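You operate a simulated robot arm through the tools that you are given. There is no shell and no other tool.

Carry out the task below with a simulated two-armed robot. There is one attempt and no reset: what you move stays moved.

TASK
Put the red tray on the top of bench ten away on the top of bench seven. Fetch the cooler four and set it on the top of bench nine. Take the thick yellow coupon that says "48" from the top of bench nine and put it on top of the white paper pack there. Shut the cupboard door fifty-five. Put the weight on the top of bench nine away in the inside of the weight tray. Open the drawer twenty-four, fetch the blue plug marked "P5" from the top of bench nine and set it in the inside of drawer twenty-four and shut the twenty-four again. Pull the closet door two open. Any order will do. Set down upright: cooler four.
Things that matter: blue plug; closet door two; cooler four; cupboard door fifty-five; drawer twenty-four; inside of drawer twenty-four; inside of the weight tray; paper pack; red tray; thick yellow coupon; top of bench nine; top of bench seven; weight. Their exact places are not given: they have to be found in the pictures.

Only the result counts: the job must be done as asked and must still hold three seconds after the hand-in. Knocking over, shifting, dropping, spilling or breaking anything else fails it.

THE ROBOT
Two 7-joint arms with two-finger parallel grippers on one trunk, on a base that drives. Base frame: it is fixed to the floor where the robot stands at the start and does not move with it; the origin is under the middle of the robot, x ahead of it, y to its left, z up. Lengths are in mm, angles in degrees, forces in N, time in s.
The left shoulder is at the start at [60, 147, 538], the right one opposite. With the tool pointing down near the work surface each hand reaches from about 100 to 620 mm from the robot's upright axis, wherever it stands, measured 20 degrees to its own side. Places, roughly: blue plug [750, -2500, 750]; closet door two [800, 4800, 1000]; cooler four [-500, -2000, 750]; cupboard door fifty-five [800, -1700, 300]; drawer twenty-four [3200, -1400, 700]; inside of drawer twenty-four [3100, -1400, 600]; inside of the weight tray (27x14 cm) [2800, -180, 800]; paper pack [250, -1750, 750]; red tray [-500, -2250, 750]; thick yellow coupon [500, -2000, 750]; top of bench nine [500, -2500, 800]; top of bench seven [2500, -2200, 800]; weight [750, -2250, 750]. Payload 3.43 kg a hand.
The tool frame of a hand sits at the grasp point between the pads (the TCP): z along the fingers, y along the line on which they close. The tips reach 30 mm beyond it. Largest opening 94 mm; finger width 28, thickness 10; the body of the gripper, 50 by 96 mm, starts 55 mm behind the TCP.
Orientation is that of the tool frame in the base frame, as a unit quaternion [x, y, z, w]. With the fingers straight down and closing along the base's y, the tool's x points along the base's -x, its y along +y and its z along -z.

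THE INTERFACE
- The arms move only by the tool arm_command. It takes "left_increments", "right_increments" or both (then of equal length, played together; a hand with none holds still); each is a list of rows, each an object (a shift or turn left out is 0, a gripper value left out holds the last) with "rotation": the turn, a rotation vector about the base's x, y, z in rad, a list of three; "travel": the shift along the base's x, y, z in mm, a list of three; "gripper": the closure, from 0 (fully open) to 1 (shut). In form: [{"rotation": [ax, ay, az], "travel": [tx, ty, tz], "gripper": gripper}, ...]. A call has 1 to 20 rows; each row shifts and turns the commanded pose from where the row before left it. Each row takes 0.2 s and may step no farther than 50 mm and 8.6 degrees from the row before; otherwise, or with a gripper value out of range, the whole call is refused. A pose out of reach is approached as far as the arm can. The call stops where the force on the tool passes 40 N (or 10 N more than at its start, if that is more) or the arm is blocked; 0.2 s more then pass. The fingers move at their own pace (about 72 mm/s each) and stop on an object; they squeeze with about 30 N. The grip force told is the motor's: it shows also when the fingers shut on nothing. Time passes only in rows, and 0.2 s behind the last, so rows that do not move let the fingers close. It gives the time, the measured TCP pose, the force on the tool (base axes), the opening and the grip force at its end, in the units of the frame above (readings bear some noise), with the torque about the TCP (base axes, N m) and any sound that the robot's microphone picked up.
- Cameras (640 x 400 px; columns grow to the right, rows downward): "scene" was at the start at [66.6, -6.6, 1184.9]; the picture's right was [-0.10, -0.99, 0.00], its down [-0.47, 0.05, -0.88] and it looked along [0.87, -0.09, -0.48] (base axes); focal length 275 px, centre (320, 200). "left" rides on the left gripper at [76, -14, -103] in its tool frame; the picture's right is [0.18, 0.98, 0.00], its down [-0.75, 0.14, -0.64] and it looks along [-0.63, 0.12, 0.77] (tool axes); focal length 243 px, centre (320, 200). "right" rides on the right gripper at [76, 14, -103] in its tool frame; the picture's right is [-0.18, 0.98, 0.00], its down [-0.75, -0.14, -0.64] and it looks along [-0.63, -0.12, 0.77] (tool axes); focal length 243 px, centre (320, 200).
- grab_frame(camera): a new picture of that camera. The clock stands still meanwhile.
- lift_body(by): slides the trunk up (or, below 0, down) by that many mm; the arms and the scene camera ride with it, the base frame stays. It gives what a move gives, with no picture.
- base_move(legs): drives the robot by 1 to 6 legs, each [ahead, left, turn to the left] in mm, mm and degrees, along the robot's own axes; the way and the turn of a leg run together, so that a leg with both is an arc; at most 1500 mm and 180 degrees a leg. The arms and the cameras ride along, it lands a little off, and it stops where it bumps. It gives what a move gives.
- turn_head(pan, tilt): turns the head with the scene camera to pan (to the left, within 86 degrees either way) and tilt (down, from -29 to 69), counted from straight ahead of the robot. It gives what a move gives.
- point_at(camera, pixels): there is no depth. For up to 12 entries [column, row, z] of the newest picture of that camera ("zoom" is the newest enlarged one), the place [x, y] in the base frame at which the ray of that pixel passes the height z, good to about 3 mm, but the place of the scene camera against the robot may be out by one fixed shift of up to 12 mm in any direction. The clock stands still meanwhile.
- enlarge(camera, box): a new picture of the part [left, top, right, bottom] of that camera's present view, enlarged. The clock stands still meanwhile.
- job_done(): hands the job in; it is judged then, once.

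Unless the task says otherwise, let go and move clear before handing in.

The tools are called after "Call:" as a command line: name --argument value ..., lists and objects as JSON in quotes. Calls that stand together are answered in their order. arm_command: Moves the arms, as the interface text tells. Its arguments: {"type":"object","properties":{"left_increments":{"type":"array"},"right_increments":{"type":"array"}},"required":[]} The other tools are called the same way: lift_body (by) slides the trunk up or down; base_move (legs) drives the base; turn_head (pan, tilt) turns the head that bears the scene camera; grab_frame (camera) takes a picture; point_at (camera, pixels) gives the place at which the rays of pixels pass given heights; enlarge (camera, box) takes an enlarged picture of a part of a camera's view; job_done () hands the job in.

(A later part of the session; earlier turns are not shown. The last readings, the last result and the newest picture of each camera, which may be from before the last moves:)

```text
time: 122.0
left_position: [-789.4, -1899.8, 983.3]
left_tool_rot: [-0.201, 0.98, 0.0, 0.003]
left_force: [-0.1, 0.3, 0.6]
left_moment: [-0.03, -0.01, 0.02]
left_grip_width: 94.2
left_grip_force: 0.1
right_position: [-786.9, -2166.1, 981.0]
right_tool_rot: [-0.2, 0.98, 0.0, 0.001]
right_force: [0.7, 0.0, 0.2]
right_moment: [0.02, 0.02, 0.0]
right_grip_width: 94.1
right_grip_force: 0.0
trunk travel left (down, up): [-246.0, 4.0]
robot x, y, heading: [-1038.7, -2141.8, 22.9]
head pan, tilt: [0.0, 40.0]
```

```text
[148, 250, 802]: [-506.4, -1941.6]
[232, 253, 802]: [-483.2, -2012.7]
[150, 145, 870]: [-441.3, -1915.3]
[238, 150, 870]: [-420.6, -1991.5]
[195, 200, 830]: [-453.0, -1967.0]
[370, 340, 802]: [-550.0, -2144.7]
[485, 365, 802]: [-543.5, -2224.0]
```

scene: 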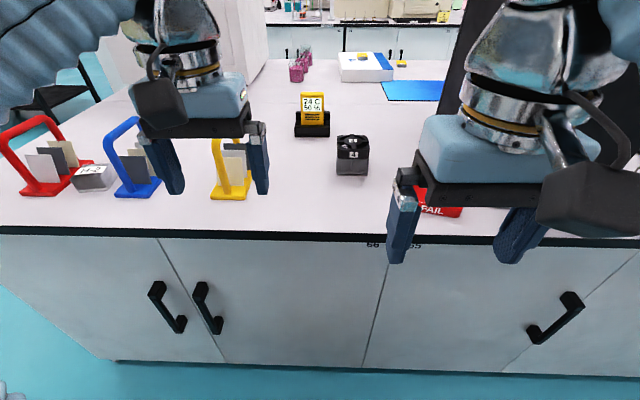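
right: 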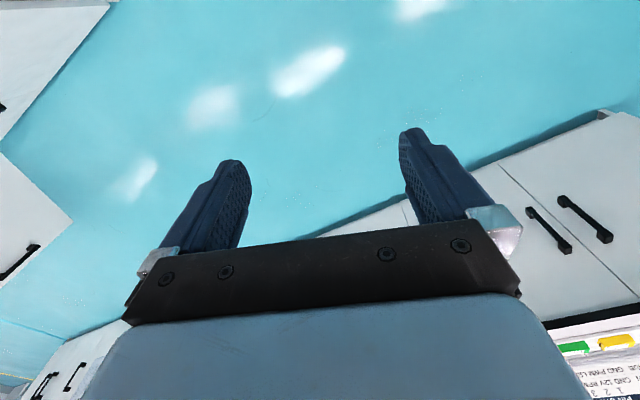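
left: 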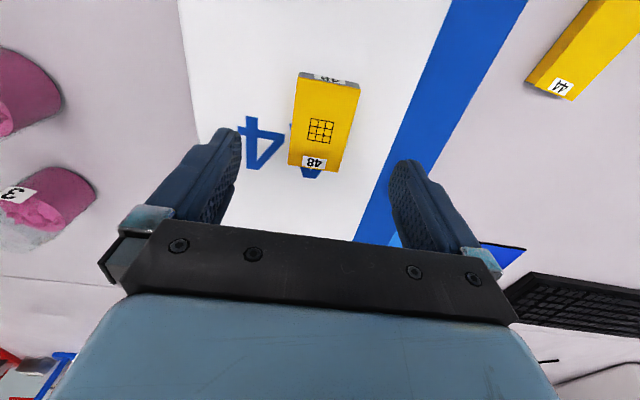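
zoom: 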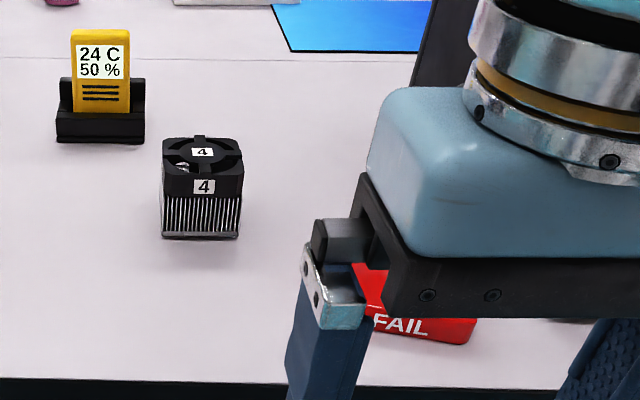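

I'll slide right 225 mm and approach by 110 mm so the cooler is in the left arm's zone.

Call:
base_move --legs '[[0, -225, 0], [110, 0, -0.3]]'

Call:
turn_head --pan 10 --tilt 50

Call:
grab_frame --camera "scene"

Call:
grab_frame --camera "left"

Call:
grab_frame --camera "right"

```text
time: 124.5
left_position: [-597.9, -2065.1, 981.6]
left_tool_rot: [-0.198, 0.98, 0.0, 0.003]
left_force: [0.2, 0.1, -0.3]
left_moment: [0.0, 0.03, -0.01]
left_grip_width: 93.8
left_grip_force: 0.2
right_position: [-594.4, -2330.8, 981.9]
right_tool_rot: [-0.198, 0.98, 0.001, 0.0]
right_force: [-0.5, -0.4, 0.0]
right_moment: [0.01, -0.01, -0.02]
right_grip_width: 94.1
right_grip_force: 0.0
trunk travel left (down, up): [-246.0, 4.0]
robot x, y, heading: [-850.8, -2305.6, 22.7]
head pan, tilt: [0.0, 40.0]
```

```text
time: 125.3
left_position: [-597.5, -2067.5, 983.6]
left_tool_rot: [-0.198, 0.98, -0.001, 0.003]
left_force: [0.5, 0.2, -0.8]
left_moment: [0.03, 0.02, 0.0]
left_grip_width: 93.9
left_grip_force: 0.1
right_position: [-594.9, -2330.7, 982.0]
right_tool_rot: [-0.198, 0.98, 0.0, 0.0]
right_force: [0.0, -0.6, 0.5]
right_moment: [-0.01, 0.05, 0.0]
right_grip_width: 94.2
right_grip_force: 0.1
trunk travel left (down, up): [-246.0, 4.0]
robot x, y, heading: [-852.3, -2306.3, 22.8]
head pan, tilt: [10.0, 50.0]
```

```text
taken
```

scene: 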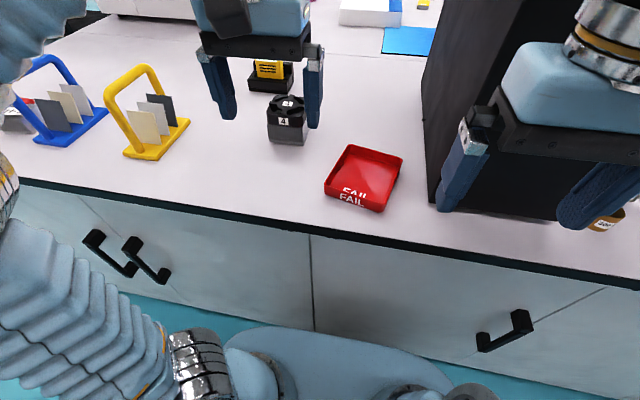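

```text
taken
```

left: 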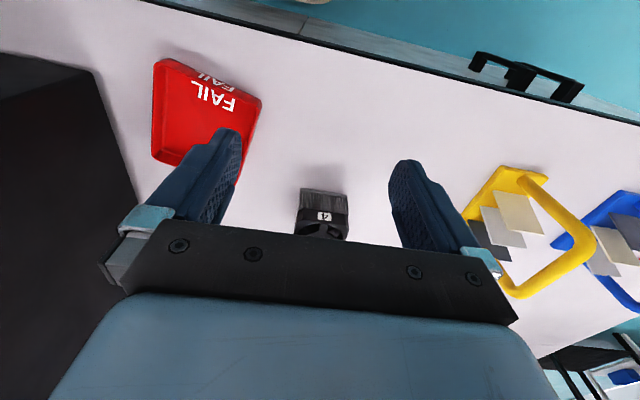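

```text
taken
```

right: 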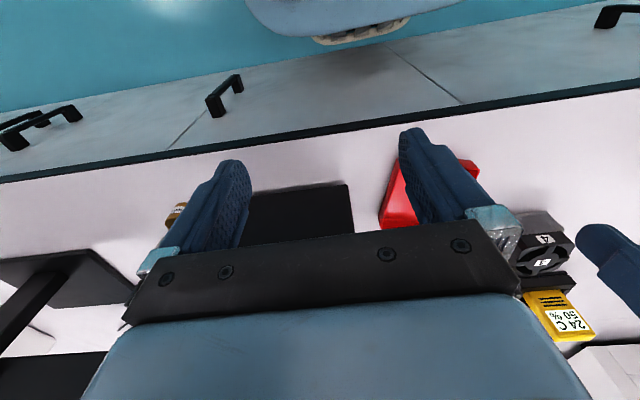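

I see the cooler at (287,118) in scene and (322,215) in the left camera, and the tray at (365,180). I'll zoom to get precise corners.

Call:
enlarge --camera "scene" --box '[230, 60, 430, 220]'

Call:
point_at --camera "zoom" --pixels '[[130, 190, 865], [238, 198, 865], [140, 258, 802], [235, 265, 802], [155, 115, 865], [233, 118, 865]]'

Call:
enlarge --camera "left" --box '[240, 150, 400, 250]'

```text
2.50 times, centred on (330, 140) of scene
```

zoom: 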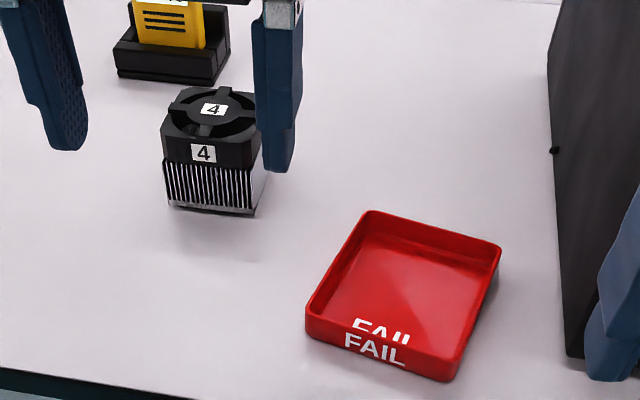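

```text
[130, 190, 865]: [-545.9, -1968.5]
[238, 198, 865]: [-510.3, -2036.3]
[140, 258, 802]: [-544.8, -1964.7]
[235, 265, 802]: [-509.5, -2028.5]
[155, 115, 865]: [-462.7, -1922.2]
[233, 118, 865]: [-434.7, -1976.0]
```

```text
4.00 times, centred on (320, 200) of left
```

zoom: 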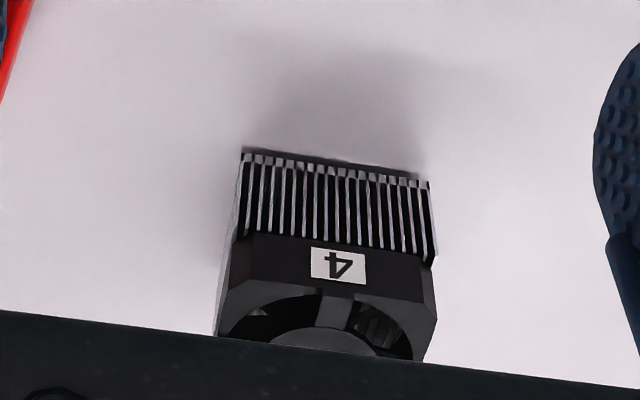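

Call:
point_at --camera "zoom" --pixels '[[242, 152, 802], [427, 183, 802], [232, 292, 865], [437, 300, 865]]'

Call:
enlarge --camera "scene" --box '[230, 60, 430, 220]'

Call:
point_at --camera "zoom" --pixels '[[168, 208, 802], [255, 217, 802], [163, 135, 865], [262, 148, 865], [180, 92, 865], [307, 318, 832], [450, 370, 832], [500, 252, 832], [366, 212, 832], [310, 340, 802], [448, 380, 802]]'

```text
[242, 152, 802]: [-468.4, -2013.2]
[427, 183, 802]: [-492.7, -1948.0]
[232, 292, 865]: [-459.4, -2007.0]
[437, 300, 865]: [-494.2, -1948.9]
```

```text
2.50 times, centred on (330, 140) of scene
```

zoom: 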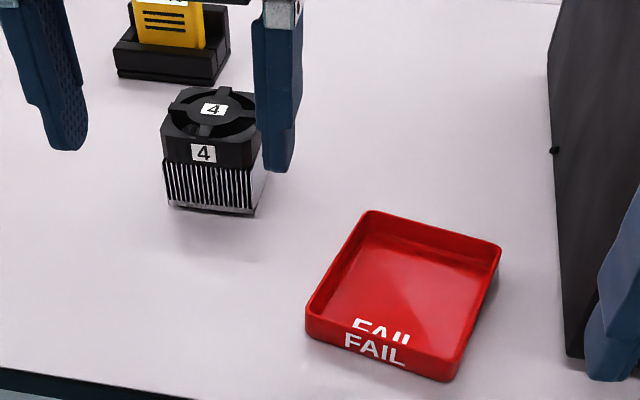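

```text
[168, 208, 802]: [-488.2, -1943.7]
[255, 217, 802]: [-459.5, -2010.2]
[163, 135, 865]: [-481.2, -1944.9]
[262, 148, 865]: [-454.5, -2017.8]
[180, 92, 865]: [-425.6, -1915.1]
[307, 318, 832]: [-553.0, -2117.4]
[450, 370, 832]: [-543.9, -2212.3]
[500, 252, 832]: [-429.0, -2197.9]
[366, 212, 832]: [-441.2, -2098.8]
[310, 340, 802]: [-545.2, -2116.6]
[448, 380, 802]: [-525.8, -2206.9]
```

The cooler is ~70 mm square centred near (-448,-1969), top z≈870. I'll move the left hand above it, dropping to z≈918, and check.

Call:
arm_command --left_increments '[{"travel": [37.4, 24.6, -16]}, {"travel": [37.4, 24.6, -16]}, {"travel": [37.4, 24.6, -16]}, {"travel": [37.3, 24.7, -17]}, {"travel": [0, 0, 0]}]'

Call:
grab_frame --camera "left"

Call:
grab_frame --camera "scene"

```text
time: 126.5
left_position: [-448.4, -1967.1, 917.0]
left_tool_rot: [-0.199, 0.98, 0.0, 0.003]
left_force: [0.3, -0.2, 0.4]
left_moment: [0.0, -0.01, -0.04]
left_grip_width: 93.9
left_grip_force: 0.2
right_position: [-595.1, -2331.2, 982.3]
right_tool_rot: [-0.198, 0.98, 0.001, 0.001]
right_force: [0.4, 0.6, -0.1]
right_moment: [0.0, 0.02, -0.01]
right_grip_width: 94.1
right_grip_force: 0.0
trunk travel left (down, up): [-246.0, 4.0]
robot x, y, heading: [-847.2, -2302.7, 23.1]
head pan, tilt: [10.0, 50.0]
```

```text
taken
```

left: 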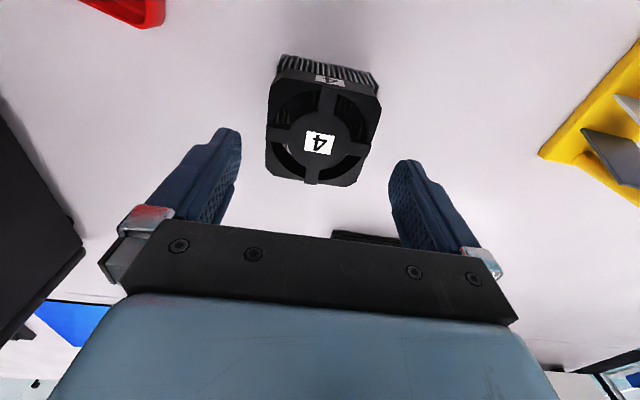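

```text
taken
```

scene: 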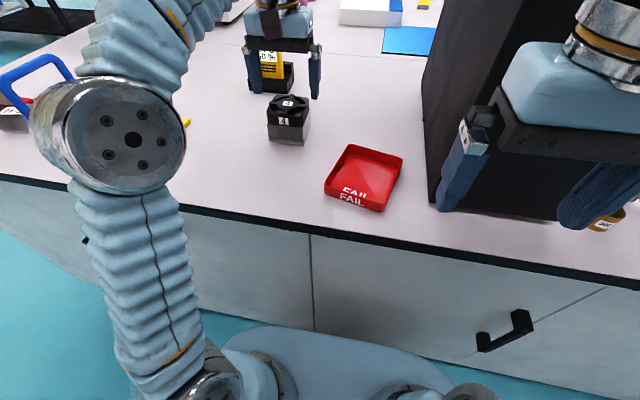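

The cooler's fan label is at (319,142) between the fingers. Checking its centre.

Call:
point_at --camera "left" --pixels '[[319, 141, 870], [273, 82, 870], [380, 95, 870], [268, 170, 870], [362, 182, 870]]'

Call:
enlarge --camera "left" --box '[220, 30, 420, 210]'

```text
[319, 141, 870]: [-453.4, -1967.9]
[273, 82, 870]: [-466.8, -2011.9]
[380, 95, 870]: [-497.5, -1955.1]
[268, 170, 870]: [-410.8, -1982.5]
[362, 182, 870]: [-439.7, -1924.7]
```

```text
2.22 times, centred on (320, 120) of left
```

zoom: 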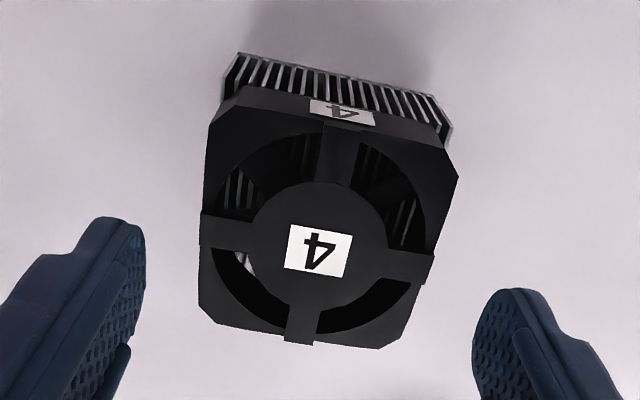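

Centre ≈(-453,-1968). Descending to z≈847 and closing on the cooler.

Call:
arm_command --left_increments '[{"travel": [-4, -1, -25]}, {"travel": [0, 0, -25]}, {"travel": [0, 0, -20]}, {"gripper": 1}, {"gripper": 1}, {"gripper": 1}]'

Call:
grab_frame --camera "left"

```text
time: 127.9
left_position: [-452.2, -1968.4, 846.1]
left_tool_rot: [-0.198, 0.98, 0.0, 0.002]
left_force: [0.7, 0.6, 0.4]
left_moment: [0.05, -0.04, -0.01]
left_grip_width: 74.4
left_grip_force: 30.0
right_position: [-594.7, -2331.4, 980.7]
right_tool_rot: [-0.198, 0.98, 0.001, 0.001]
right_force: [0.1, 0.7, -0.2]
right_moment: [-0.01, 0.02, -0.03]
right_grip_width: 93.9
right_grip_force: 0.1
trunk travel left (down, up): [-246.0, 4.0]
robot x, y, heading: [-850.6, -2303.7, 23.1]
head pan, tilt: [10.0, 50.0]
```

```text
taken
```

left: 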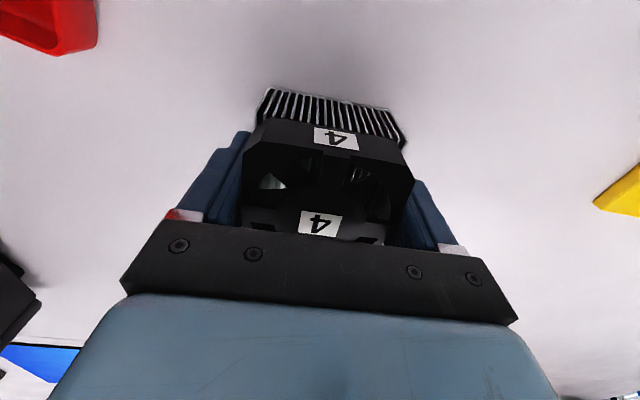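

Gripped at 74 mm. Lifting and drawing it back toward the robot.

Call:
arm_command --left_increments '[{"travel": [0, 0, 25]}, {"travel": [0, 0, 35]}, {"travel": [-30, -12, 20]}, {"travel": [-40, -17, 20]}, {"travel": [-40, -17, 20]}, {"travel": [-35, -15, 15]}, {"travel": [0, 0, 0]}]'

Call:
grab_frame --camera "left"

Call:
grab_frame --camera "scene"

```text
time: 129.5
left_position: [-596.8, -2029.1, 982.2]
left_tool_rot: [-0.198, 0.98, -0.001, 0.002]
left_force: [-0.1, -1.7, -2.6]
left_moment: [-0.01, 0.0, 0.0]
left_grip_width: 74.1
left_grip_force: 30.1
right_position: [-594.9, -2331.4, 982.1]
right_tool_rot: [-0.199, 0.98, 0.0, 0.001]
right_force: [-0.6, -0.5, 0.0]
right_moment: [-0.01, 0.01, -0.02]
right_grip_width: 93.9
right_grip_force: 0.1
trunk travel left (down, up): [-246.0, 4.0]
robot x, y, heading: [-846.7, -2303.6, 23.1]
head pan, tilt: [10.0, 50.0]
```

```text
taken
```

left: 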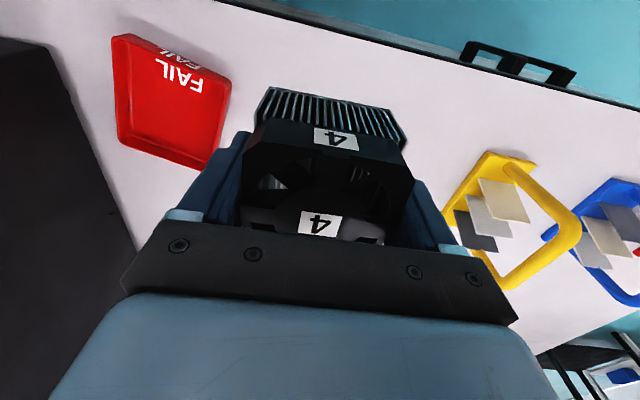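

```text
taken
```

scene: 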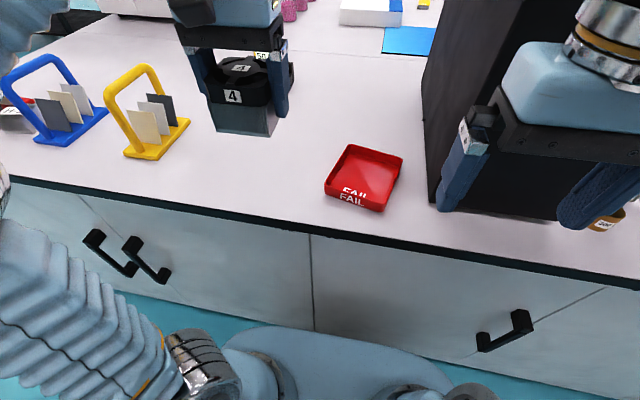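

Cooler held. To grasp the tray by its left wall with the right hand (away from the PC tower), I'll pull the left hand back and slide the base left 150 mm.

Call:
arm_command --left_increments '[{"travel": [-34, -14, 0]}, {"travel": [-34, -14, 0]}, {"travel": [-34, -14, 0]}, {"travel": [0, 0, 0]}]'

Call:
base_move --legs '[[0, 150, 0]]'

Call:
turn_head --pan -10 --tilt 55

Call:
grab_frame --camera "scene"

Call:
grab_frame --camera "right"

```text
time: 130.5
left_position: [-698.5, -2071.7, 982.7]
left_tool_rot: [-0.197, 0.98, 0.0, 0.002]
left_force: [-0.4, -0.7, -2.5]
left_moment: [0.0, 0.0, 0.02]
left_grip_width: 74.4
left_grip_force: 30.2
right_position: [-595.3, -2331.7, 981.0]
right_tool_rot: [-0.199, 0.98, 0.0, 0.0]
right_force: [-0.3, -0.1, -0.1]
right_moment: [0.03, 0.01, -0.03]
right_grip_width: 94.0
right_grip_force: 0.1
trunk travel left (down, up): [-246.0, 4.0]
robot x, y, heading: [-849.5, -2302.5, 22.5]
head pan, tilt: [10.0, 50.0]
```

```text
time: 131.8
left_position: [-756.6, -1932.8, 982.4]
left_tool_rot: [-0.199, 0.98, -0.001, 0.002]
left_force: [0.1, 0.0, -2.7]
left_moment: [0.0, 0.0, 0.01]
left_grip_width: 74.5
left_grip_force: 30.1
right_position: [-653.1, -2193.2, 982.1]
right_tool_rot: [-0.198, 0.98, 0.001, 0.001]
right_force: [0.4, -0.2, -0.2]
right_moment: [0.02, -0.01, -0.02]
right_grip_width: 93.8
right_grip_force: 0.0
trunk travel left (down, up): [-246.0, 4.0]
robot x, y, heading: [-905.3, -2166.4, 22.5]
head pan, tilt: [10.0, 50.0]
```

```text
time: 132.7
left_position: [-756.8, -1933.9, 982.9]
left_tool_rot: [-0.198, 0.98, 0.0, 0.003]
left_force: [0.2, 0.2, -1.6]
left_moment: [0.0, 0.0, 0.03]
left_grip_width: 74.5
left_grip_force: 30.7
right_position: [-653.7, -2194.2, 980.7]
right_tool_rot: [-0.198, 0.98, 0.001, 0.001]
right_force: [-0.6, -0.6, 0.0]
right_moment: [-0.02, 0.0, 0.02]
right_grip_width: 93.7
right_grip_force: 0.0
trunk travel left (down, up): [-246.0, 4.0]
robot x, y, heading: [-904.1, -2165.4, 22.9]
head pan, tilt: [-10.0, 55.0]
```

```text
taken
```

scene: 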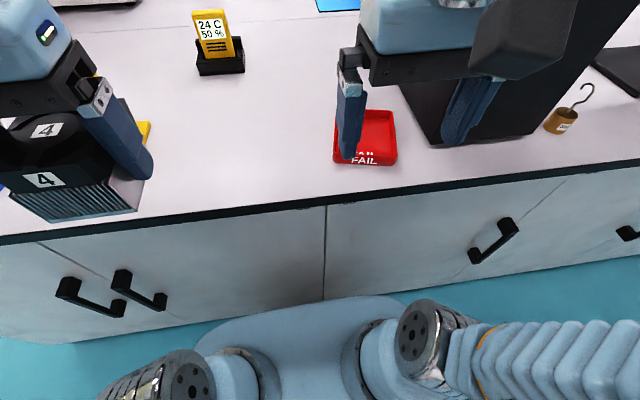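

```text
taken
```

right: 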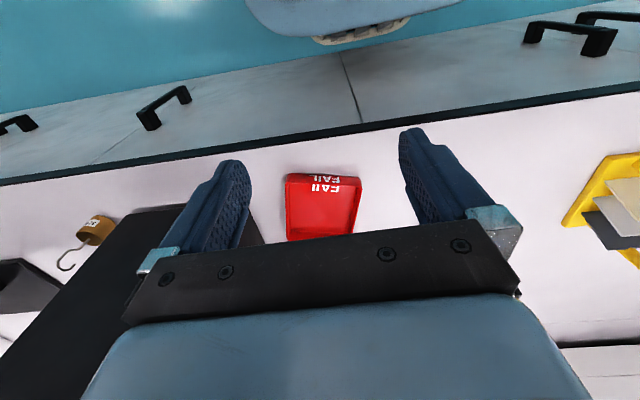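

The right camera sees the tray at (322,205). I'll zoom to get its rim corners.

Call:
enlarge --camera "right" --box '[250, 150, 410, 250]'

Call:
point_at --camera "zoom" --pixels '[[140, 96, 825], [447, 108, 825], [150, 360, 825], [410, 335, 825], [155, 92, 802], [440, 100, 802]]'

Call:
enlarge --camera "scene" --box '[280, 80, 440, 180]'

```text
4.00 times, centred on (330, 200) of right
```

zoom: 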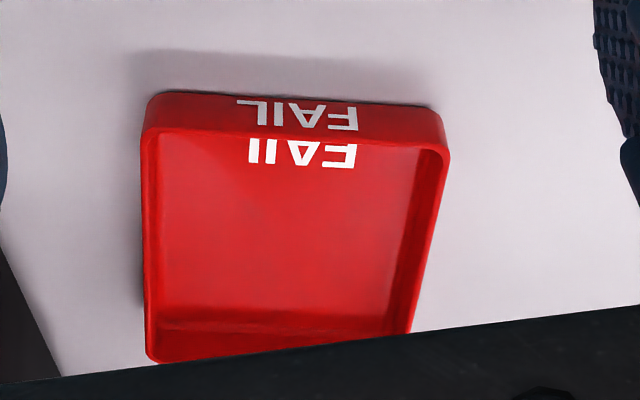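

```text
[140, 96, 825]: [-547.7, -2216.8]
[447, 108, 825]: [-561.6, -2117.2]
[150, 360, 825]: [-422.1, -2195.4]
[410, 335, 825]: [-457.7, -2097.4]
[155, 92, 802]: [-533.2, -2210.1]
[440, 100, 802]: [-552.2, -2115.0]
```

```text
4.00 times, centred on (360, 130) of scene
```

zoom: 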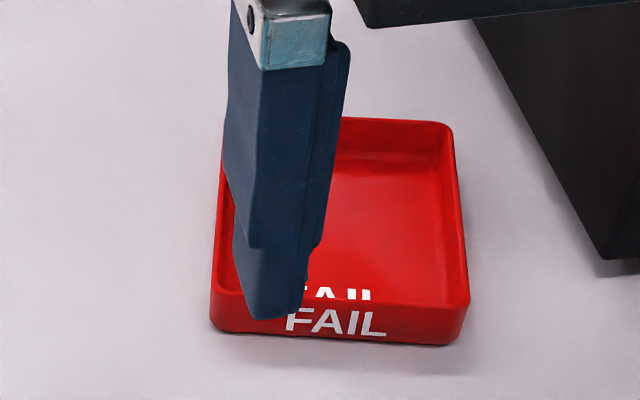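

Call:
enlarge --camera "right" --box '[250, 150, 410, 250]'

Call:
point_at --camera "zoom" --pixels '[[142, 138, 825], [448, 150, 825], [418, 325, 825], [148, 355, 825], [142, 138, 832], [448, 150, 832], [156, 93, 802], [430, 104, 802], [404, 330, 825]]'

Call:
enlarge --camera "scene" --box '[280, 80, 440, 180]'

Call:
point_at --camera "zoom" --pixels '[[211, 292, 825], [469, 303, 825], [457, 128, 825], [214, 325, 802], [458, 343, 802], [211, 292, 832], [469, 303, 832]]'

```text
4.00 times, centred on (330, 200) of right
```

zoom: 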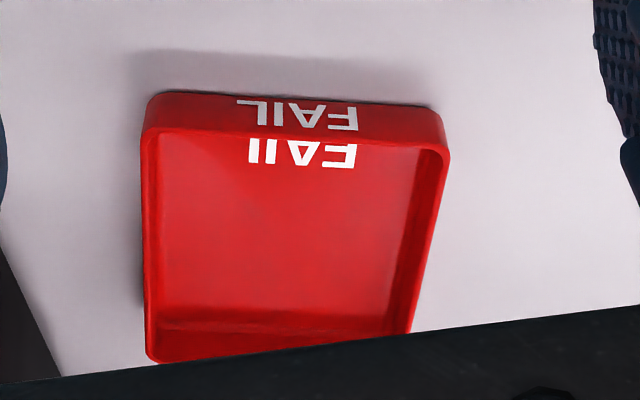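

```text
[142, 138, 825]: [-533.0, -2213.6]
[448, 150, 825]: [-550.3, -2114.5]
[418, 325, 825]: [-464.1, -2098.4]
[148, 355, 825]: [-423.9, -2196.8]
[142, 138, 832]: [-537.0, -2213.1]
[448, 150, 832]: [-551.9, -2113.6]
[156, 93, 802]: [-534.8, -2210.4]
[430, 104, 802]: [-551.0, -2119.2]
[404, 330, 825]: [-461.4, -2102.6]
```

```text
4.00 times, centred on (360, 130) of scene
```

zoom: 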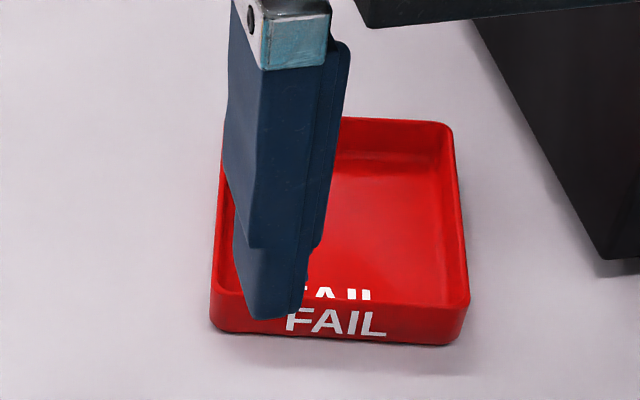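

```text
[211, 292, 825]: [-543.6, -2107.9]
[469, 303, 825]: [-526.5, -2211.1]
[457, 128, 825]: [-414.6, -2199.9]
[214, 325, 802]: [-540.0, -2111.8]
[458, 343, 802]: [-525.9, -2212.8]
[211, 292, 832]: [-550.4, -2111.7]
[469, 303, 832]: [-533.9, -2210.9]
```

Right camera gives the tray rim: front-left (-550,-2114), front-right (-533,-2214), yaw ≈9.8°. I'll bring the right hand over the left wall's middle (-496,-2107), turned -13°, opening ~50 mm.

Call:
arm_command --right_increments '[{"travel": [39.5, 21.8, -15], "rotation": [0, 0, -0.115], "gripper": 0.45}, {"travel": [39.5, 21.8, -15], "rotation": [0, 0, -0.114]}, {"travel": [39.5, 21.8, -15]}, {"travel": [39.2, 21.8, -15]}, {"travel": [0, 0, 0]}]'

Call:
grab_frame --camera "right"

Call:
grab_frame --camera "scene"

```text
time: 133.9
left_position: [-756.1, -1932.9, 982.8]
left_tool_rot: [-0.199, 0.98, -0.001, 0.003]
left_force: [-0.1, -0.4, -1.9]
left_moment: [-0.02, -0.02, -0.02]
left_grip_width: 74.1
left_grip_force: 30.3
right_position: [-493.6, -2105.2, 919.9]
right_tool_rot: [-0.085, 0.996, 0.0, 0.001]
right_force: [0.5, 0.1, -0.6]
right_moment: [0.02, 0.01, 0.04]
right_grip_width: 51.4
right_grip_force: 0.0
trunk travel left (down, up): [-246.0, 4.0]
robot x, y, heading: [-908.8, -2165.6, 22.9]
head pan, tilt: [-10.0, 55.0]
```

```text
taken
```

right: 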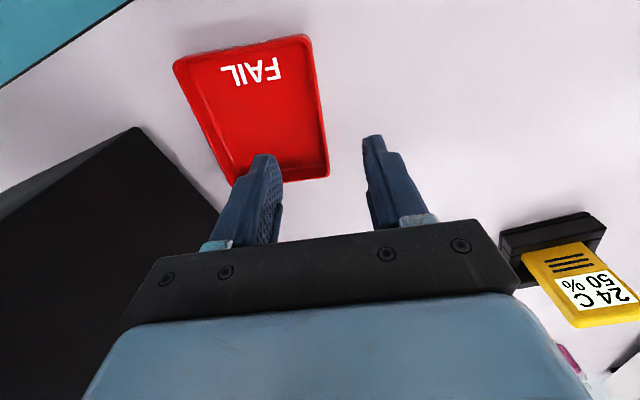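

```text
taken
```

scene: 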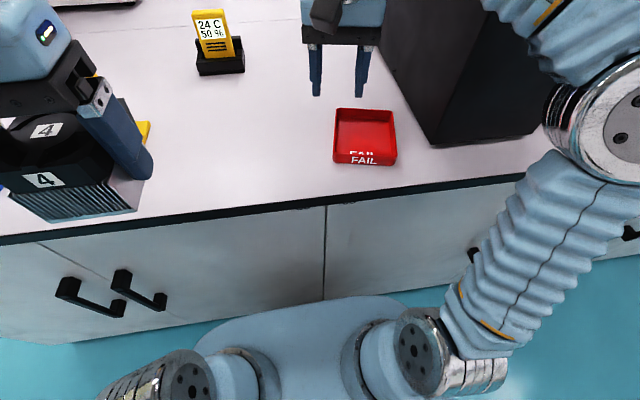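

Checking the left wall position in the right camera (308,40)–(329,172).

Call:
point_at --camera "right" --pixels '[[308, 40, 825], [319, 110, 825], [328, 170, 825], [175, 65, 825]]'

Call:
enlarge --camera "right" --box '[240, 20, 400, 200]'

```text
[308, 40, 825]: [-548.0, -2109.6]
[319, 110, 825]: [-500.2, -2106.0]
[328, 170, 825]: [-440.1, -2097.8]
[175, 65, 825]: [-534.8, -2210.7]
```

```text
2.22 times, centred on (320, 110) of right
```

zoom: 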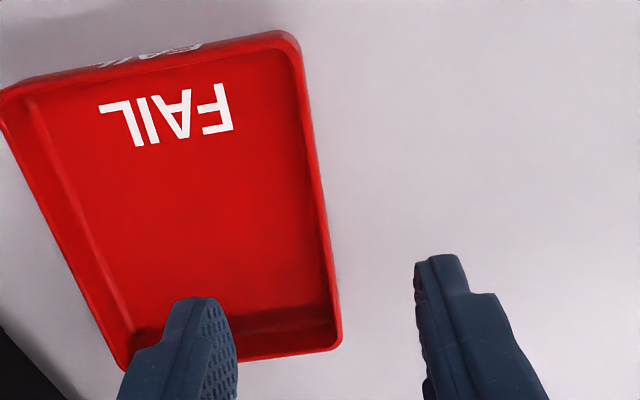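

The wall passes right under the hand's centre. Descending to z≈840 and closing.

Call:
arm_command --right_increments '[{"travel": [0, -1.5, -30], "rotation": [0, 0, -0.03]}, {"travel": [0, 0, -30]}, {"travel": [0, 0, -20]}, {"gripper": 1}, {"gripper": 1}, {"gripper": 1}]'

Call:
grab_frame --camera "right"

```text
time: 135.3
left_position: [-756.9, -1933.9, 982.7]
left_tool_rot: [-0.198, 0.98, -0.001, 0.003]
left_force: [-0.4, 0.7, -2.2]
left_moment: [0.0, 0.02, -0.02]
left_grip_width: 74.2
left_grip_force: 29.9
right_position: [-495.4, -2108.0, 841.1]
right_tool_rot: [-0.07, 0.998, 0.0, 0.001]
right_force: [0.1, -0.3, -0.3]
right_moment: [-0.01, -0.01, 0.06]
right_grip_width: 2.2
right_grip_force: 29.8
trunk travel left (down, up): [-246.0, 4.0]
robot x, y, heading: [-906.0, -2168.4, 22.7]
head pan, tilt: [-10.0, 55.0]
```

```text
taken
```

right: 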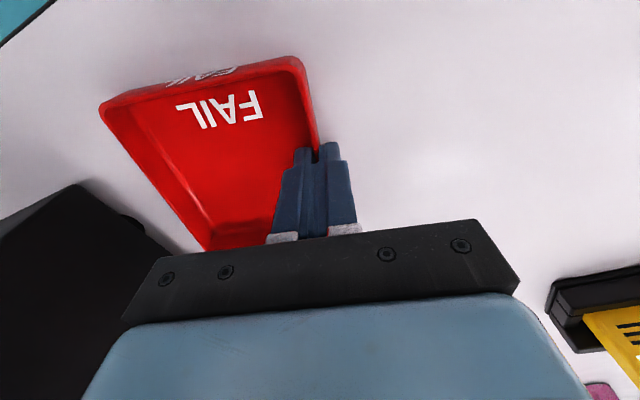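

The fingers hold the wall (2.2 mm). I'll lift a little and check that the tray comes along.

Call:
arm_command --right_increments '[{"travel": [0, 0, 15]}, {"travel": [0, 0, 25]}, {"travel": [0, 0, 30]}, {"travel": [0, 0, 0]}]'

Call:
grab_frame --camera "right"

Call:
grab_frame --camera "scene"

```text
time: 136.3
left_position: [-755.7, -1933.2, 982.4]
left_tool_rot: [-0.198, 0.98, 0.0, 0.002]
left_force: [0.1, 0.5, -2.7]
left_moment: [0.01, 0.02, 0.01]
left_grip_width: 74.3
left_grip_force: 30.3
right_position: [-496.4, -2107.1, 911.5]
right_tool_rot: [-0.07, 0.998, 0.0, 0.002]
right_force: [-0.5, 0.0, -0.7]
right_moment: [0.06, 0.01, -0.02]
right_grip_width: 2.1
right_grip_force: 29.9
trunk travel left (down, up): [-246.0, 4.0]
robot x, y, heading: [-908.1, -2163.6, 22.8]
head pan, tilt: [-10.0, 55.0]
```

```text
taken
```

right: 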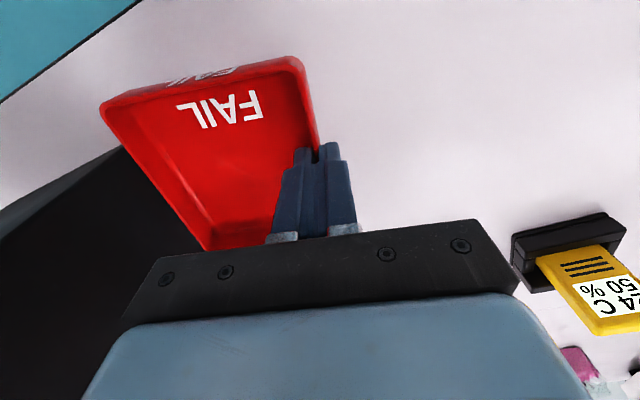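

```text
taken
```

scene: 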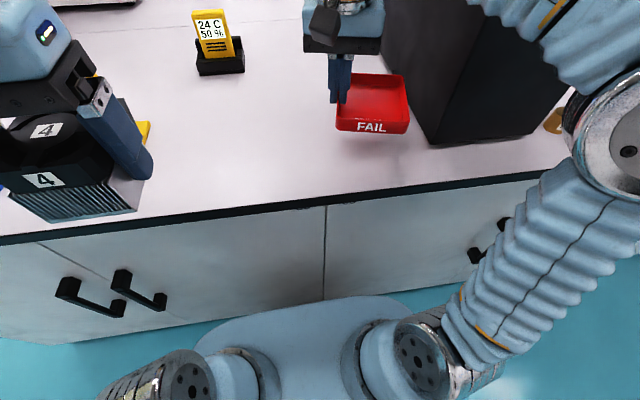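

The tray is held level. I'll draw it back and up, then retreat from bench ten.

Call:
arm_command --right_increments '[{"travel": [-40, -12, 15]}, {"travel": [-40, -12, 15]}, {"travel": [-40, -12, 15]}, {"travel": [-35, -12, 15]}, {"travel": [0, 0, 0]}]'

Call:
base_move --legs '[[-120, 0, 0], [0, 1000, 0], [0, 760, 0]]'

Call:
turn_head --pan 0 --tilt 30

Call:
grab_frame --camera "scene"

```text
time: 137.5
left_position: [-756.9, -1933.4, 983.2]
left_tool_rot: [-0.199, 0.98, -0.001, 0.003]
left_force: [-0.1, 0.0, -3.1]
left_moment: [0.01, 0.01, -0.04]
left_grip_width: 74.0
left_grip_force: 30.0
right_position: [-651.3, -2156.4, 971.1]
right_tool_rot: [-0.07, 0.998, -0.001, 0.001]
right_force: [0.2, -0.4, -0.5]
right_moment: [0.06, 0.0, 0.02]
right_grip_width: 2.3
right_grip_force: 29.9
trunk travel left (down, up): [-246.0, 4.0]
robot x, y, heading: [-907.3, -2168.9, 22.8]
head pan, tilt: [-10.0, 55.0]
```

```text
time: 147.2
left_position: [-1534.4, -359.7, 983.9]
left_tool_rot: [-0.19, 0.982, 0.0, 0.003]
left_force: [-0.6, 0.9, -2.2]
left_moment: [0.0, 0.01, -0.04]
left_grip_width: 74.1
left_grip_force: 30.5
right_position: [-1432.4, -581.5, 972.4]
right_tool_rot: [-0.061, 0.998, 0.0, 0.001]
right_force: [-1.1, -0.2, -1.2]
right_moment: [0.06, -0.02, 0.01]
right_grip_width: 2.4
right_grip_force: 29.7
trunk travel left (down, up): [-246.0, 4.0]
robot x, y, heading: [-1690.1, -585.9, 22.0]
head pan, tilt: [-10.0, 55.0]
```

```text
time: 148.1
left_position: [-1536.2, -359.1, 982.2]
left_tool_rot: [-0.191, 0.982, 0.0, 0.003]
left_force: [0.7, 0.0, -2.2]
left_moment: [0.02, -0.03, 0.0]
left_grip_width: 74.2
left_grip_force: 30.5
right_position: [-1433.0, -581.6, 969.8]
right_tool_rot: [-0.062, 0.998, 0.0, 0.001]
right_force: [-0.2, 0.1, -1.8]
right_moment: [0.07, 0.02, 0.0]
right_grip_width: 2.3
right_grip_force: 30.0
trunk travel left (down, up): [-246.0, 4.0]
robot x, y, heading: [-1690.1, -590.2, 21.9]
head pan, tilt: [0.0, 30.0]
```

```text
taken
```

scene: 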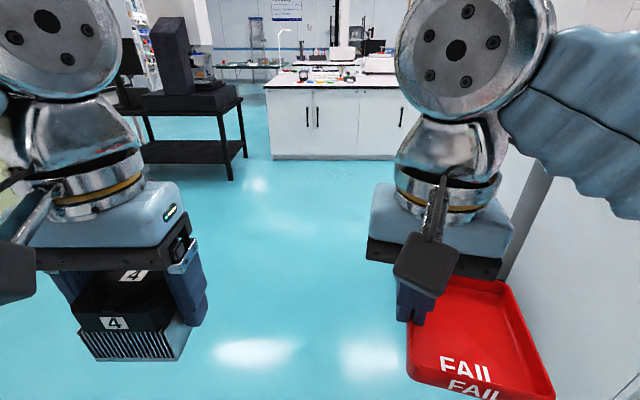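

Clear ahead: I'll drive ahead past the stool into the main aisle, straightening the heading.

Call:
base_move --legs '[[1150, 0, 0.8], [1130, 0, 0]]'

Call:
turn_head --pan -50 --tilt 20

Call:
grab_frame --camera "scene"

```text
time: 159.3
left_position: [575.6, 506.6, 981.8]
left_tool_rot: [-0.196, 0.981, 0.0, 0.002]
left_force: [-0.1, -1.5, -2.7]
left_moment: [0.0, -0.02, 0.01]
left_grip_width: 74.1
left_grip_force: 29.3
right_position: [681.3, 284.7, 971.5]
right_tool_rot: [-0.067, 0.998, 0.0, 0.002]
right_force: [0.1, 0.6, -1.0]
right_moment: [0.06, 0.03, -0.02]
right_grip_width: 2.1
right_grip_force: 30.4
trunk travel left (down, up): [-246.0, 4.0]
robot x, y, heading: [427.1, 274.5, 22.5]
head pan, tilt: [0.0, 30.0]
```

```text
time: 160.5
left_position: [577.0, 507.6, 982.0]
left_tool_rot: [-0.195, 0.981, -0.001, 0.003]
left_force: [-0.3, 0.0, -2.3]
left_moment: [0.0, 0.01, 0.02]
left_grip_width: 74.1
left_grip_force: 29.7
right_position: [680.0, 286.1, 971.1]
right_tool_rot: [-0.067, 0.998, 0.0, 0.0]
right_force: [-0.6, 0.1, -0.9]
right_moment: [0.08, 0.01, 0.0]
right_grip_width: 2.2
right_grip_force: 30.2
trunk travel left (down, up): [-246.0, 4.0]
robot x, y, heading: [422.6, 280.7, 22.4]
head pan, tilt: [-50.0, 20.0]
```

```text
taken
```

scene: 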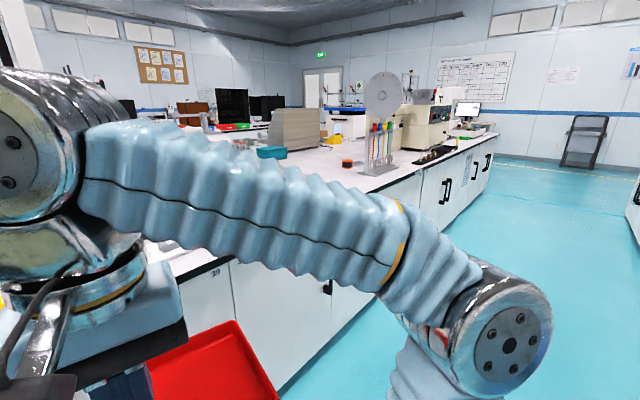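

Aisle is clear. I'll slide right along the aisle toward bench seven.

Call:
base_move --legs '[[0, -1400, 0.2], [0, -1300, 0]]'

Call:
turn_head --pan 0 --tilt 30

Call:
grab_frame --camera "scene"

Call:
turn_head --pan -45 --tilt 25

Call:
grab_frame --camera "scene"

```text
time: 173.5
left_position: [1599.3, -1964.1, 982.1]
left_tool_rot: [-0.196, 0.981, 0.0, 0.002]
left_force: [-0.2, 0.2, -3.0]
left_moment: [0.03, 0.01, -0.01]
left_grip_width: 74.1
left_grip_force: 30.4
right_position: [1704.8, -2186.6, 970.6]
right_tool_rot: [-0.067, 0.998, 0.0, 0.0]
right_force: [0.0, 0.0, -0.8]
right_moment: [0.05, 0.02, 0.02]
right_grip_width: 2.1
right_grip_force: 30.7
trunk travel left (down, up): [-246.0, 4.0]
robot x, y, heading: [1446.9, -2194.1, 22.8]
head pan, tilt: [-50.0, 20.0]
```

```text
time: 174.7
left_position: [1600.4, -1964.6, 982.7]
left_tool_rot: [-0.196, 0.981, 0.0, 0.003]
left_force: [0.5, -0.9, -2.9]
left_moment: [0.0, -0.01, -0.02]
left_grip_width: 74.2
left_grip_force: 29.4
right_position: [1704.0, -2187.1, 970.5]
right_tool_rot: [-0.068, 0.998, 0.0, 0.0]
right_force: [-0.6, -0.4, -1.6]
right_moment: [0.05, 0.01, 0.0]
right_grip_width: 2.2
right_grip_force: 29.9
trunk travel left (down, up): [-246.0, 4.0]
robot x, y, heading: [1447.6, -2195.2, 22.8]
head pan, tilt: [0.0, 30.0]
```

```text
taken
```

scene: 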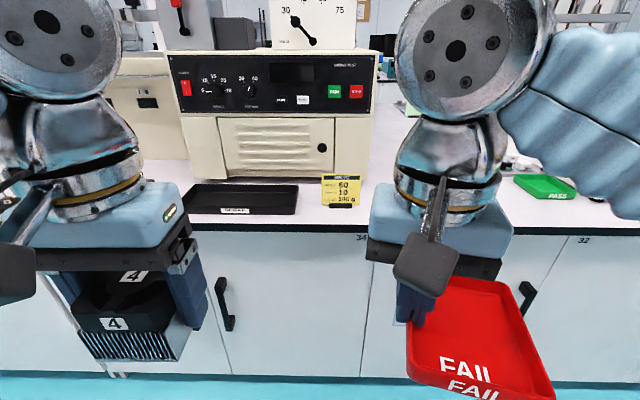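

```text
time: 175.8
left_position: [1600.3, -1964.8, 983.0]
left_tool_rot: [-0.197, 0.98, 0.0, 0.003]
left_force: [0.7, 0.2, -2.8]
left_moment: [-0.01, 0.01, -0.02]
left_grip_width: 74.4
left_grip_force: 30.6
right_position: [1704.9, -2186.3, 971.2]
right_tool_rot: [-0.067, 0.998, -0.001, 0.001]
right_force: [0.5, 0.4, -0.2]
right_moment: [0.04, -0.04, 0.02]
right_grip_width: 2.3
right_grip_force: 29.4
trunk travel left (down, up): [-246.0, 4.0]
robot x, y, heading: [1451.8, -2195.4, 22.8]
head pan, tilt: [-45.0, 25.0]
```

```text
taken
```

scene: 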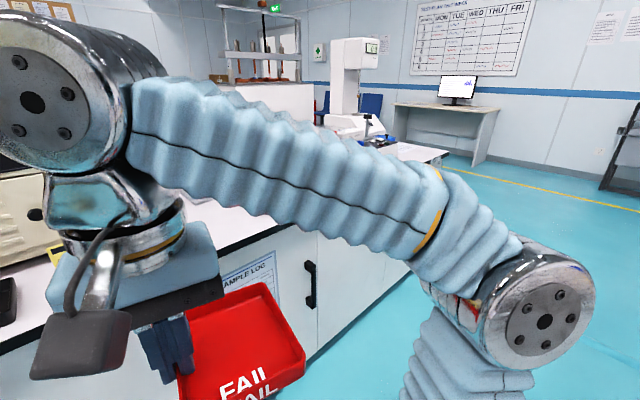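

There is a green "PASS" tray at (545,187) on the bench ahead. I'll slide right 330 mm and look for the bench seven label and a free spot.

Call:
base_move --legs '[[0, -330, 0]]'

Call:
turn_head --pan 0 --tilt 35

Call:
grab_frame --camera "scene"

Call:
turn_head --pan -20 --tilt 35

Call:
grab_frame --camera "scene"

Call:
turn_head --pan 35 --tilt 30

Call:
grab_frame --camera "scene"

```text
time: 178.0
left_position: [1726.9, -2269.7, 982.7]
left_tool_rot: [-0.196, 0.981, 0.0, 0.003]
left_force: [-0.1, 0.2, -2.8]
left_moment: [-0.02, -0.02, 0.02]
left_grip_width: 74.3
left_grip_force: 29.6
right_position: [1831.9, -2491.8, 970.7]
right_tool_rot: [-0.068, 0.998, 0.0, 0.001]
right_force: [0.5, 0.0, -1.0]
right_moment: [0.02, 0.0, -0.03]
right_grip_width: 2.0
right_grip_force: 30.2
trunk travel left (down, up): [-246.0, 4.0]
robot x, y, heading: [1572.3, -2500.3, 22.5]
head pan, tilt: [-45.0, 25.0]
```

```text
time: 179.1
left_position: [1727.0, -2271.2, 981.6]
left_tool_rot: [-0.196, 0.981, 0.0, 0.003]
left_force: [-0.3, -0.7, -3.6]
left_moment: [-0.01, -0.04, -0.01]
left_grip_width: 74.2
left_grip_force: 30.2
right_position: [1830.9, -2492.3, 971.5]
right_tool_rot: [-0.068, 0.998, 0.0, 0.001]
right_force: [0.1, 0.8, -1.5]
right_moment: [0.08, 0.0, 0.03]
right_grip_width: 2.3
right_grip_force: 30.0
trunk travel left (down, up): [-246.0, 4.0]
robot x, y, heading: [1574.1, -2501.5, 22.5]
head pan, tilt: [0.0, 35.0]
```

```text
taken
```

scene: 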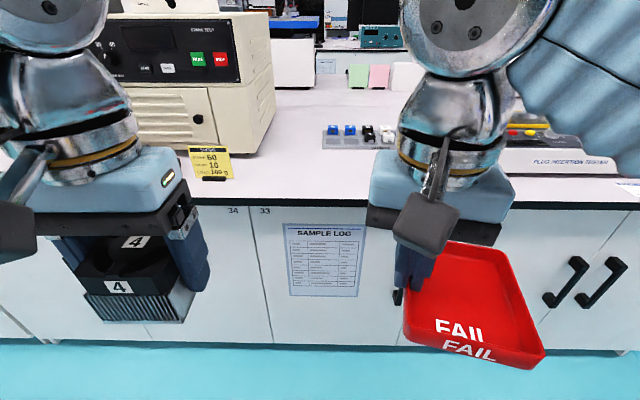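

```text
time: 179.9
left_position: [1727.1, -2270.3, 982.9]
left_tool_rot: [-0.196, 0.981, 0.0, 0.002]
left_force: [-0.1, 0.7, -2.0]
left_moment: [0.01, -0.02, 0.0]
left_grip_width: 73.9
left_grip_force: 29.6
right_position: [1832.0, -2491.0, 971.0]
right_tool_rot: [-0.068, 0.998, 0.001, 0.001]
right_force: [-0.4, 0.0, -1.5]
right_moment: [0.03, 0.0, 0.02]
right_grip_width: 2.4
right_grip_force: 30.0
trunk travel left (down, up): [-246.0, 4.0]
robot x, y, heading: [1574.3, -2501.4, 22.6]
head pan, tilt: [-20.0, 35.0]
```

```text
taken
```

scene: 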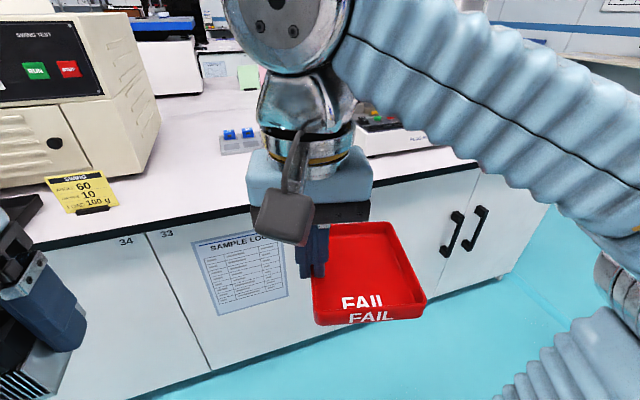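

```text
time: 181.2
left_position: [1727.5, -2269.3, 982.5]
left_tool_rot: [-0.197, 0.98, -0.001, 0.003]
left_force: [-0.3, -0.5, -2.9]
left_moment: [0.02, 0.01, 0.04]
left_grip_width: 74.0
left_grip_force: 29.7
right_position: [1831.1, -2492.1, 971.6]
right_tool_rot: [-0.068, 0.998, 0.0, 0.001]
right_force: [0.0, -0.7, -1.5]
right_moment: [0.07, -0.01, 0.02]
right_grip_width: 2.3
right_grip_force: 29.7
trunk travel left (down, up): [-246.0, 4.0]
robot x, y, heading: [1575.4, -2505.2, 22.6]
head pan, tilt: [35.0, 30.0]
```

```text
taken
```

scene: 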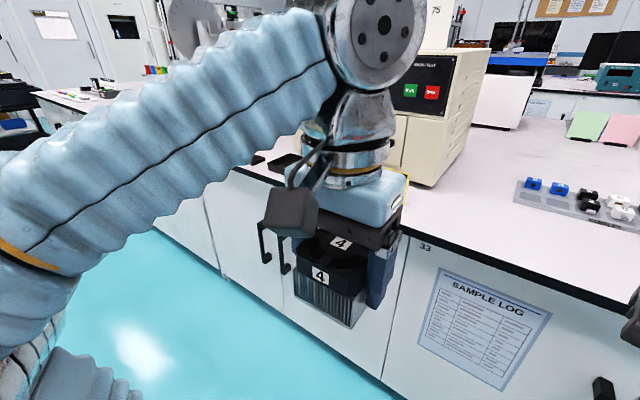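

I'll zoom along the bench's front strip for its name label and the seam between benches.

Call:
enlarge --camera "scene" --box '[180, 120, 420, 270]'

Call:
turn_head --pan 70 --tilt 20

Call:
grab_frame --camera "scene"

Call:
turn_head --pan -60 --tilt 30

Call:
grab_frame --camera "scene"

```text
2.67 times, centred on (300, 195) of scene
```

zoom: 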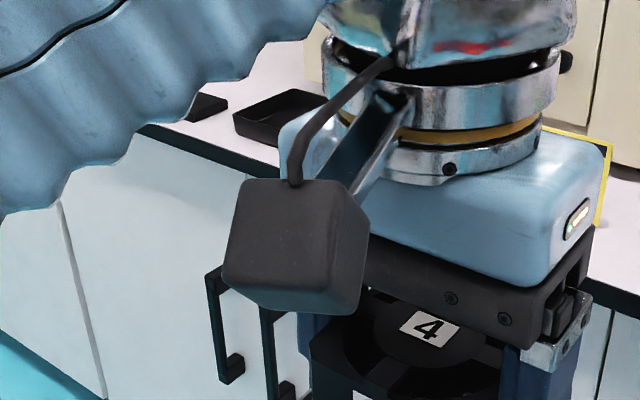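

```text
time: 182.2
left_position: [1727.2, -2269.7, 981.8]
left_tool_rot: [-0.196, 0.981, 0.0, 0.002]
left_force: [0.1, 0.5, -2.4]
left_moment: [-0.01, 0.0, 0.04]
left_grip_width: 74.4
left_grip_force: 30.2
right_position: [1831.6, -2491.2, 970.2]
right_tool_rot: [-0.069, 0.998, 0.0, 0.001]
right_force: [-0.3, -0.1, -1.4]
right_moment: [0.05, 0.06, 0.01]
right_grip_width: 2.3
right_grip_force: 30.7
trunk travel left (down, up): [-246.0, 4.0]
robot x, y, heading: [1575.4, -2506.6, 22.4]
head pan, tilt: [70.0, 20.0]
```

```text
taken
```

scene: 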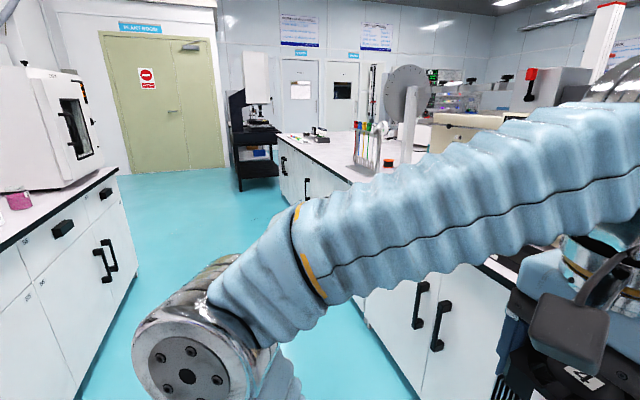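

```text
time: 184.3
left_position: [1726.8, -2270.2, 982.6]
left_tool_rot: [-0.196, 0.981, 0.0, 0.003]
left_force: [0.0, 0.8, -2.6]
left_moment: [-0.01, 0.03, -0.01]
left_grip_width: 74.3
left_grip_force: 29.8
right_position: [1831.6, -2492.1, 970.5]
right_tool_rot: [-0.068, 0.998, 0.0, 0.0]
right_force: [-0.1, 0.3, -1.6]
right_moment: [0.05, -0.02, 0.01]
right_grip_width: 2.4
right_grip_force: 30.1
trunk travel left (down, up): [-246.0, 4.0]
robot x, y, heading: [1577.4, -2502.2, 22.7]
head pan, tilt: [-60.0, 30.0]
```

```text
taken
```

scene: 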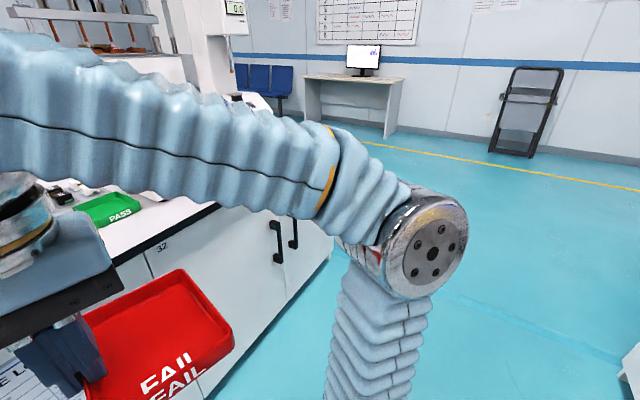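

There's a label on the strip near (155,247); zooming.

Call:
enlarge --camera "scene" --box '[60, 160, 260, 290]'

Call:
point_at --camera "scene" --pixels '[[155, 247, 790], [333, 245, 0], [215, 205, 802], [110, 210, 802]]'

```text
3.08 times, centred on (160, 225) of scene
```

zoom: 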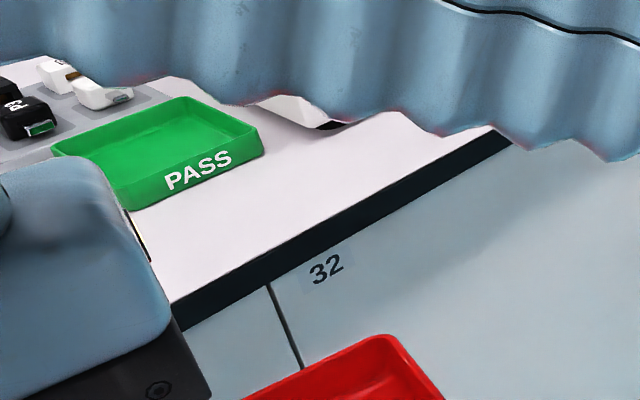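

```text
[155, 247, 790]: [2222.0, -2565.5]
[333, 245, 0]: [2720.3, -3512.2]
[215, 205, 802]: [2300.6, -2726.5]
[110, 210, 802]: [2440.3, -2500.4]
```

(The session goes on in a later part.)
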